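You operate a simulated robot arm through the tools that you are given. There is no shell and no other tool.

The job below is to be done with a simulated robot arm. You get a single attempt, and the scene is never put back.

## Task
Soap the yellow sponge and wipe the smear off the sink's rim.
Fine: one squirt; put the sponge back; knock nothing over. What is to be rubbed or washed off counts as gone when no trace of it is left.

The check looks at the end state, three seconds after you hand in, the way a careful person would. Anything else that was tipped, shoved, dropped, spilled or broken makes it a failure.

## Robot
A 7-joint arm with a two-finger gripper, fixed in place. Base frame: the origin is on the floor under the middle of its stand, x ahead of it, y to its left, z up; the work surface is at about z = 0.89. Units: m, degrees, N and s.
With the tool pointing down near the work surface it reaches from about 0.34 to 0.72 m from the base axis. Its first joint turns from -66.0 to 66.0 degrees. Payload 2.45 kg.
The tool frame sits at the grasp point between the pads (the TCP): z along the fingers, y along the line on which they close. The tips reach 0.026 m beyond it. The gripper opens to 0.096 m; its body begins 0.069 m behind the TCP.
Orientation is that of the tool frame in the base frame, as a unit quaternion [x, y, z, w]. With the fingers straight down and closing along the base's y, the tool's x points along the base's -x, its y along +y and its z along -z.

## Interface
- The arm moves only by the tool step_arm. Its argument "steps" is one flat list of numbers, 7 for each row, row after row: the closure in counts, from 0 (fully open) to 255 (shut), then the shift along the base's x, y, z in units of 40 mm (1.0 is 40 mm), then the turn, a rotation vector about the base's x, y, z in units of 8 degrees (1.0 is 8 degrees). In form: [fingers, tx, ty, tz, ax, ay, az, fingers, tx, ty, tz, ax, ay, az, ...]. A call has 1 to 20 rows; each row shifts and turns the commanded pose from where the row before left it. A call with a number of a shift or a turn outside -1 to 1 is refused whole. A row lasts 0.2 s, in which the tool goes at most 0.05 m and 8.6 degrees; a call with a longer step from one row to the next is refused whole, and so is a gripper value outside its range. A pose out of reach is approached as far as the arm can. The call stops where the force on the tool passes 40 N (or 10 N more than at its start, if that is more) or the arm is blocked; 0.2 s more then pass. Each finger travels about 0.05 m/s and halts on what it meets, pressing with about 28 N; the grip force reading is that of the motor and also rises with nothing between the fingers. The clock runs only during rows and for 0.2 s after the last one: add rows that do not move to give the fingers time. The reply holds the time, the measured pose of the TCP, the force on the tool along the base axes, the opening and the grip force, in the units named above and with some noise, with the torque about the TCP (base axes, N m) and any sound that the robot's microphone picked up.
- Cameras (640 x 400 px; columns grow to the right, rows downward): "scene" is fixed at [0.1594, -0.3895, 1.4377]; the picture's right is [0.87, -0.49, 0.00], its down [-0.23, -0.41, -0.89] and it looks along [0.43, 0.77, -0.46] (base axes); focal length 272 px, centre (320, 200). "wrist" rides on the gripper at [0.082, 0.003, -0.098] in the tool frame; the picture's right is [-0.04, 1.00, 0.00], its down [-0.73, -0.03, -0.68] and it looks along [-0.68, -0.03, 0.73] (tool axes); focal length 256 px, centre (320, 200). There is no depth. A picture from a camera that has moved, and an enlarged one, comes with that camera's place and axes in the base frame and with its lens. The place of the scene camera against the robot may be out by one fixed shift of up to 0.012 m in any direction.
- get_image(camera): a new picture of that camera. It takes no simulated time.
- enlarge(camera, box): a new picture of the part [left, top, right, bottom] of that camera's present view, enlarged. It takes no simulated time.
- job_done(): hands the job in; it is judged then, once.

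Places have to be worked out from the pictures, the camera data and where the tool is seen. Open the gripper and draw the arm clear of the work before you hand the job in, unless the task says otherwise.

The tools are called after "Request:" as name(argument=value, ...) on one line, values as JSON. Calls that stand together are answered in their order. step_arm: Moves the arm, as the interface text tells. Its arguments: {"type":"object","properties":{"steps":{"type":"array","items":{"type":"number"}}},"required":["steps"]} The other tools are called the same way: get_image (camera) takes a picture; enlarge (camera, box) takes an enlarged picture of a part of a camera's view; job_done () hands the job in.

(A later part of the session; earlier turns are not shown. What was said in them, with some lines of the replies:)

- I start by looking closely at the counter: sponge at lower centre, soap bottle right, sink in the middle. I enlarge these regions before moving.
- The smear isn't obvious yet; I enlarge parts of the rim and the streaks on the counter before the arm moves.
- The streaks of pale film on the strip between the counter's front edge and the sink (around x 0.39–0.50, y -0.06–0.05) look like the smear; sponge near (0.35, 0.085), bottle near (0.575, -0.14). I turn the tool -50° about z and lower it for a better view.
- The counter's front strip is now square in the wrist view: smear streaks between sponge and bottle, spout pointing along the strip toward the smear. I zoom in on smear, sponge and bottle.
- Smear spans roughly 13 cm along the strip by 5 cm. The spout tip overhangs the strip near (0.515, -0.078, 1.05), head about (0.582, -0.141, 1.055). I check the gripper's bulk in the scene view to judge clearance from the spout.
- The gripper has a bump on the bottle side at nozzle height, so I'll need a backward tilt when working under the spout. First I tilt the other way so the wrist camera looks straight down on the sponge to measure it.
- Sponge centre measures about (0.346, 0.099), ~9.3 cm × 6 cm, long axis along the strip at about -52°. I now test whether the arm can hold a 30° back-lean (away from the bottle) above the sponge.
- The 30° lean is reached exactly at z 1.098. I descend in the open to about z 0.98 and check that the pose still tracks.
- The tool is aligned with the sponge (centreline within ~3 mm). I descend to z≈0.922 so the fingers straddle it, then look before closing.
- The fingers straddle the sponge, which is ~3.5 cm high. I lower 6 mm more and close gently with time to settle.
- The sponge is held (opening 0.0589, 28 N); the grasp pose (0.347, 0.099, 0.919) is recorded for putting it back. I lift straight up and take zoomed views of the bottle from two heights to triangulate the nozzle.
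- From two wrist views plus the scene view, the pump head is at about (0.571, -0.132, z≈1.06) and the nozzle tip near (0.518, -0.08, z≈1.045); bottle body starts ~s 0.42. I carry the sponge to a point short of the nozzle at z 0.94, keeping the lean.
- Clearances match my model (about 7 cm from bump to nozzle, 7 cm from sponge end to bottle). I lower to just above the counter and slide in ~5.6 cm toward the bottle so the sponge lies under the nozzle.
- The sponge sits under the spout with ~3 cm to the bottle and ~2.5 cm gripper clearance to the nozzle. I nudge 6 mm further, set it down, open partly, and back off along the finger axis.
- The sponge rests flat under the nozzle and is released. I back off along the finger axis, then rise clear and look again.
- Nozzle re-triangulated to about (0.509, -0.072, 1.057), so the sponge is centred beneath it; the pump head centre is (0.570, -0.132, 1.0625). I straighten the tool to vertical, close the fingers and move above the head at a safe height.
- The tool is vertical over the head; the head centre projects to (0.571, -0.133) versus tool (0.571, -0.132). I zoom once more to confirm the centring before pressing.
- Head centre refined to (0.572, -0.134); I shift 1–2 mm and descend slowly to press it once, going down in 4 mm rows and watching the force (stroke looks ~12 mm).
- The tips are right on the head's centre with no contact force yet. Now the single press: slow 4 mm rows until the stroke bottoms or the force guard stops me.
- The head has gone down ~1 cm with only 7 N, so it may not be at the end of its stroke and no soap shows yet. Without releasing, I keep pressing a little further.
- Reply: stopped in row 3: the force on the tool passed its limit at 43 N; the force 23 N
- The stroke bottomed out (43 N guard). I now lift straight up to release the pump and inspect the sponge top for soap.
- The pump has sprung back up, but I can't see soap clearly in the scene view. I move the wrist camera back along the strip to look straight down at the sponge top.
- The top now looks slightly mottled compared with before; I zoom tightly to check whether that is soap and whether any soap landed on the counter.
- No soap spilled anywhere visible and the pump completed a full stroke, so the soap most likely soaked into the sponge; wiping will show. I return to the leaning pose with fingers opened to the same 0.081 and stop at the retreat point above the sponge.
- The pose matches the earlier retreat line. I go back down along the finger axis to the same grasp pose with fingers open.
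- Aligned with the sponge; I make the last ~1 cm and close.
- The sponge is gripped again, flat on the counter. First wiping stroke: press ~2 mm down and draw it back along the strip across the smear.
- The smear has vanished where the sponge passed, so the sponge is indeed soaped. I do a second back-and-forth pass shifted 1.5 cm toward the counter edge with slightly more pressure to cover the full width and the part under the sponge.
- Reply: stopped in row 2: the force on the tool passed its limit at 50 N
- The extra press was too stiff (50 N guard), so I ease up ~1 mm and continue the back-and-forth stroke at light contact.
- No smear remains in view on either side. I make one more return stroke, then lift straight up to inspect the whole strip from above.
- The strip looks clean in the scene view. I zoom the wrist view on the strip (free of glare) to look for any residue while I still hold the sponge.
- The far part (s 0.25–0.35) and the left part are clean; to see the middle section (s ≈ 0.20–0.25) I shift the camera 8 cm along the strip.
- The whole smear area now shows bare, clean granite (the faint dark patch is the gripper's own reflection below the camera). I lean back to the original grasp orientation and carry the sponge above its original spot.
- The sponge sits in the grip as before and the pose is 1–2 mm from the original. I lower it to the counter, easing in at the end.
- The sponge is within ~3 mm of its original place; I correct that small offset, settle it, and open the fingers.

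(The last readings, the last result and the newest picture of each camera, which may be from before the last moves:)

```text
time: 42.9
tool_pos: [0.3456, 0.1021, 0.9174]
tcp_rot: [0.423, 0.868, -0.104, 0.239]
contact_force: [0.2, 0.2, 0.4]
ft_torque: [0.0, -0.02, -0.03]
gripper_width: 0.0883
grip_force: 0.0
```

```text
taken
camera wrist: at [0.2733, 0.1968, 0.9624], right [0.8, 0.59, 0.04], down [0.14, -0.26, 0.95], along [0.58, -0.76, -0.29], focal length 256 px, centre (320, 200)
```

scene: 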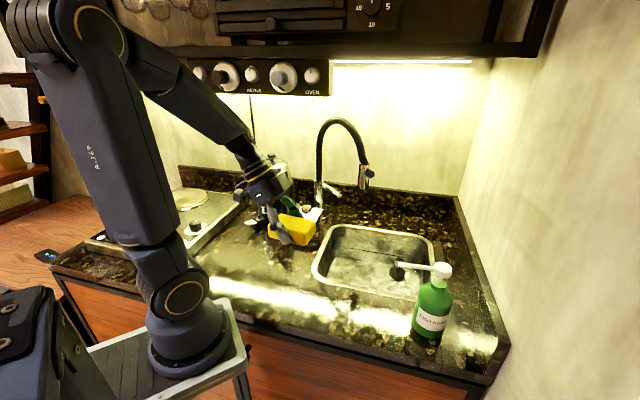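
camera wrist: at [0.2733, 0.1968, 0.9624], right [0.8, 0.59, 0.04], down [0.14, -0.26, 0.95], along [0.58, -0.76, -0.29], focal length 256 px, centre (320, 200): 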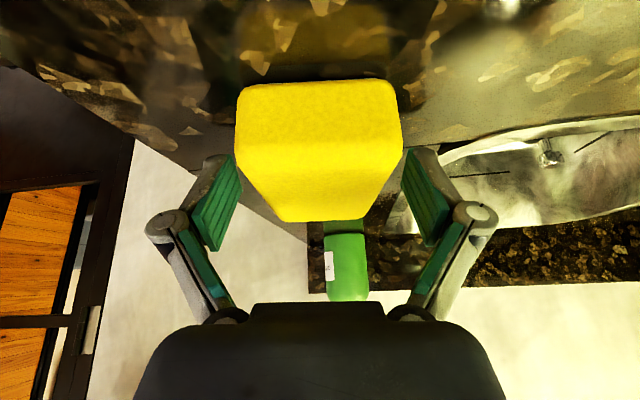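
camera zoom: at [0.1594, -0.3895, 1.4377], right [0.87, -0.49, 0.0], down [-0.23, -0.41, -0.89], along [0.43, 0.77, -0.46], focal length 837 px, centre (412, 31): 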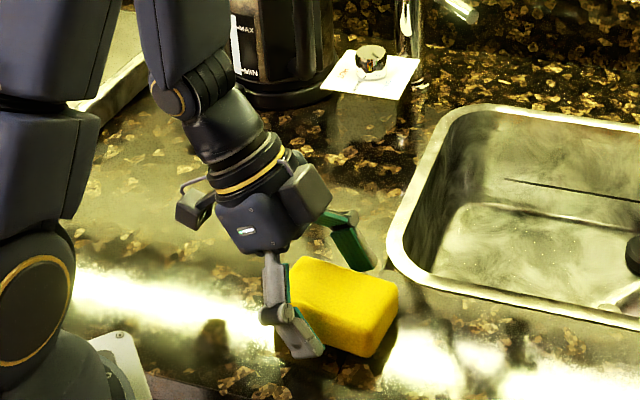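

The sponge's edge lines up with where it was at the start and it is released. I rise straight up, the same way I came down, then straighten the tool toward the starting area.

Request:
step_arm(steps=[20, 0, 0, 0.4, 0, 0, 0, 20, 0, 0, 0.9, 0, 0, 0, 10, 0, 0, 1, 0, 0, 0, 0, 0, 0, 1, 0, 0, 0, 0, 0, 0, 1, 0, 0, 0, 0, 0.1, -0.12, 0.5, 0.738, 0.579, 0.014, 0, 0.1, -0.12, 0.5, 0.738, 0.579, 0.014, 0, 0.1, -0.12, 0.5, 0.738, 0.579, 0.014, 0, 0.1, -0.12, 0.5, 0.738, 0.579, 0.014, 0, 0.1, -0.12, 0, 0.738, 0.579, 0.014, 0, 0.1, -0.12, 0, 0.738, 0.579, 0.014, 0, 0, 0, 0, 0, 0, 0])

Request:
get_image(camera="scene")

Request:
get_image(camera="wrist")

Request:
enlarge(camera="wrist", box=[240, 60, 400, 280])

Request:
enlarge(camera="scene", box=[240, 200, 480, 350])

```text
time: 45.5
tool_pos: [0.3675, 0.0744, 1.1706]
tcp_rot: [0.433, 0.892, 0.068, -0.111]
contact_force: [-0.4, 0.7, 0.3]
ft_torque: [-0.03, 0.0, -0.01]
gripper_width: 0.0961
grip_force: 0.1
```

```text
taken
```

scene: 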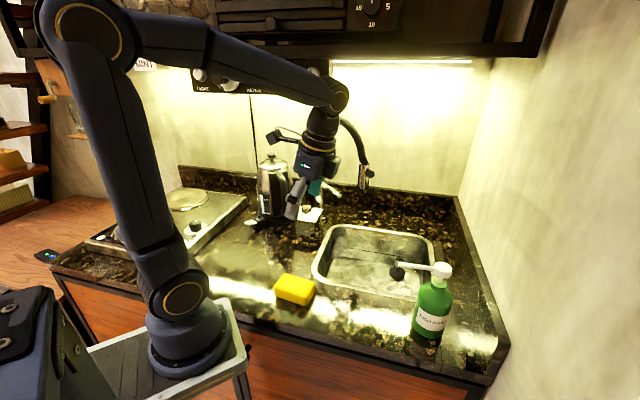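

```text
taken
camera wrist: at [0.3357, 0.1154, 1.2877], right [0.81, 0.58, 0.01], down [0.51, -0.72, 0.47], along [0.28, -0.37, -0.88], focal length 256 px, centre (320, 200)
```

wrist: 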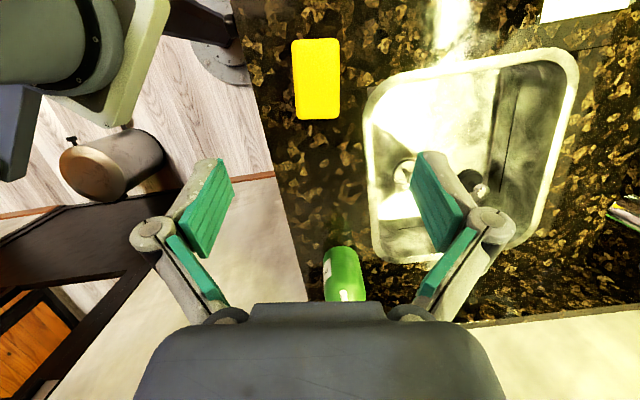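

```text
1.82 times, centred on (320, 170) of wrist
camera zoom: at [0.3357, 0.1154, 1.2877], right [0.81, 0.58, 0.01], down [0.51, -0.72, 0.47], along [0.28, -0.37, -0.88], focal length 465 px, centre (320, 254)
```

zoom: 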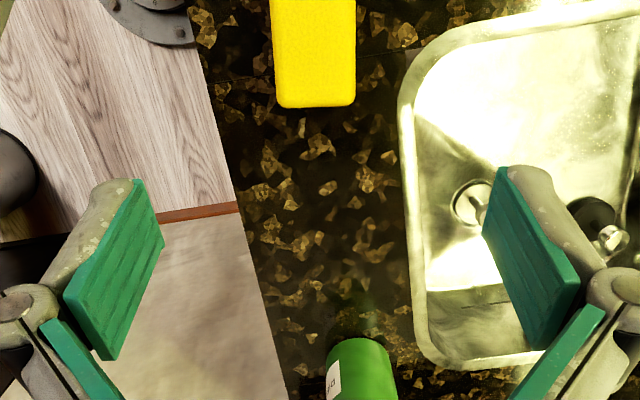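

```text
2.67 times, centred on (360, 275) of scene
camera zoom: at [0.1594, -0.3895, 1.4377], right [0.87, -0.49, 0.0], down [-0.23, -0.41, -0.89], along [0.43, 0.77, -0.46], focal length 725 px, centre (213, 0)
```

zoom: 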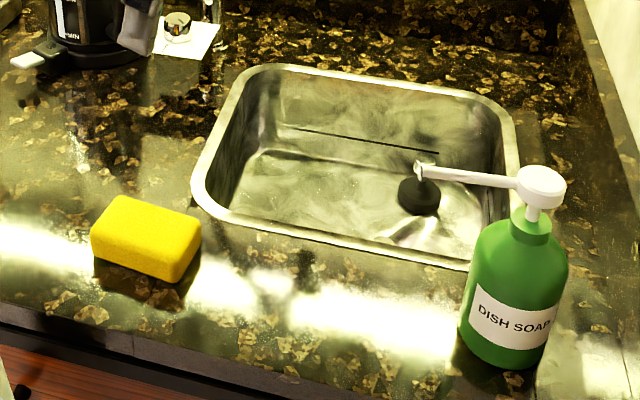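

Everything is back in place and the strip looks clean. A last close look at the smear area, the sponge and the rim before handing in.

Request:
enlarge(camera="wrist", box=[270, 110, 380, 250])

Request:
enlarge(camera="scene", box=[255, 260, 335, 320])

Request:
enlarge(camera="scene", box=[310, 270, 420, 320])

```text
2.86 times, centred on (325, 180) of wrist
camera zoom: at [0.3357, 0.1154, 1.2877], right [0.81, 0.58, 0.01], down [0.51, -0.72, 0.47], along [0.28, -0.37, -0.88], focal length 731 px, centre (306, 257)
```

zoom: 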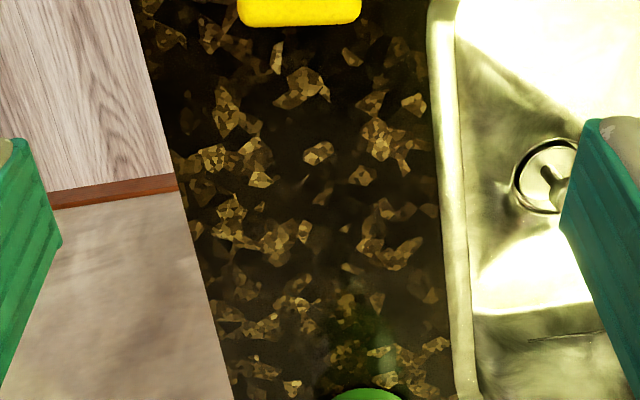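

```text
6.67 times, centred on (295, 290) of scene
camera zoom: at [0.1594, -0.3895, 1.4377], right [0.87, -0.49, 0.0], down [-0.23, -0.41, -0.89], along [0.43, 0.77, -0.46], focal length 1812 px, centre (487, -400)
```

zoom: 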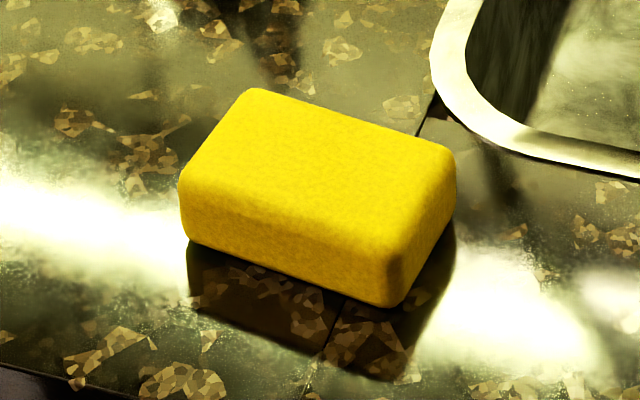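

```text
5.82 times, centred on (365, 295) of scene
camera zoom: at [0.1594, -0.3895, 1.4377], right [0.87, -0.49, 0.0], down [-0.23, -0.41, -0.89], along [0.43, 0.77, -0.46], focal length 1582 px, centre (58, -353)
```

zoom: 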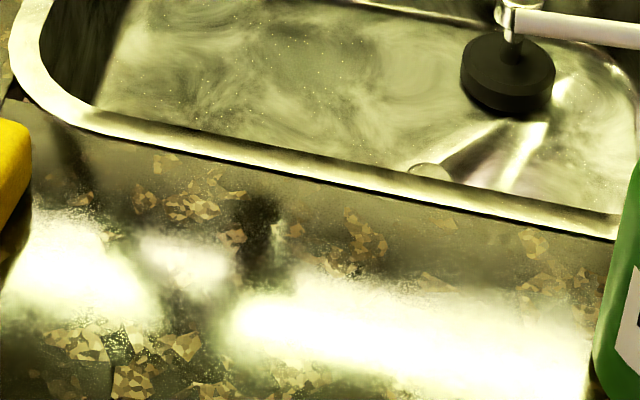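

The smear area is bare granite with no trace, the sponge is within a few millimetres of where it began, and the bottle hasn't moved. I raise the arm back to its starting height, clear of the work.

Request:
step_arm(steps=[0, 0.2, -0.2, 0.9, -0.738, -0.579, -0.014, 0, 0.2, -0.2, 0.9, -0.738, -0.579, -0.014, 0, 0.2, -0.2, 0.9, 0, 0, 0, 0, 0.2, -0.2, 0.9, 0, 0, 0, 0, 0.1, -0.1, 0.8, 0, 0, 0, 0, 0, 0, 0, 0, 0, 0])

Request:
get_image(camera="scene")

```text
time: 46.9
tool_pos: [0.4045, 0.0358, 1.3479]
tcp_rot: [0.437, 0.899, 0.01, 0.006]
contact_force: [0.7, -0.3, -0.2]
ft_torque: [-0.04, -0.01, 0.0]
gripper_width: 0.0962
grip_force: 0.1
```

```text
taken
```

scene: 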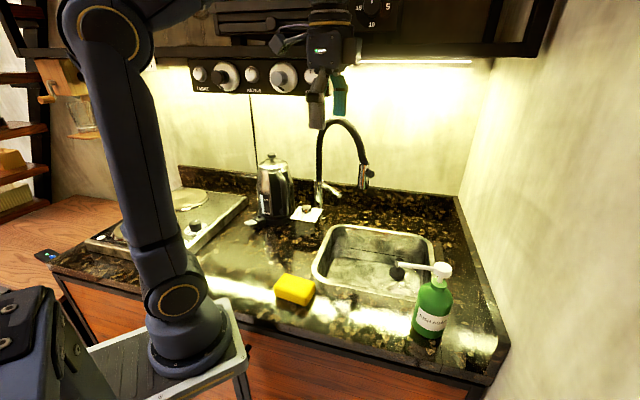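

The arm is clear with the gripper open, the sponge is back, the smear is gone, and nothing else has moved. I hand the job in.

Request:
job_done()

```text
The job is handed in.
```

I wiped off the smear with the sponge after one press of the soap pump. The sponge is back within a few millimetres of where it started.

- **Soap:** I pressed the pump once, all the way to the end of its stroke, with the sponge under the nozzle. I never clearly saw soap on the sponge. I took it as soaped because nothing had spilled and the smear came off as the sponge passed over it.
- **Smear:** what I took for the smear was the set of pale streaks on the counter strip in front of the sink; I saw no other mark on the rim. After two more light strokes, close-ups from both cameras showed no trace of it.
- **Everything else:** the bottle and the other objects are where they were, nothing tipped or spilled, and the arm is clear with the gripper open.

The force limit stopped the arm twice: once at the bottom of the pump press (43 N) and once while wiping (50 N), when I pressed the sponge down too hard. I eased off and saw no effect from either.
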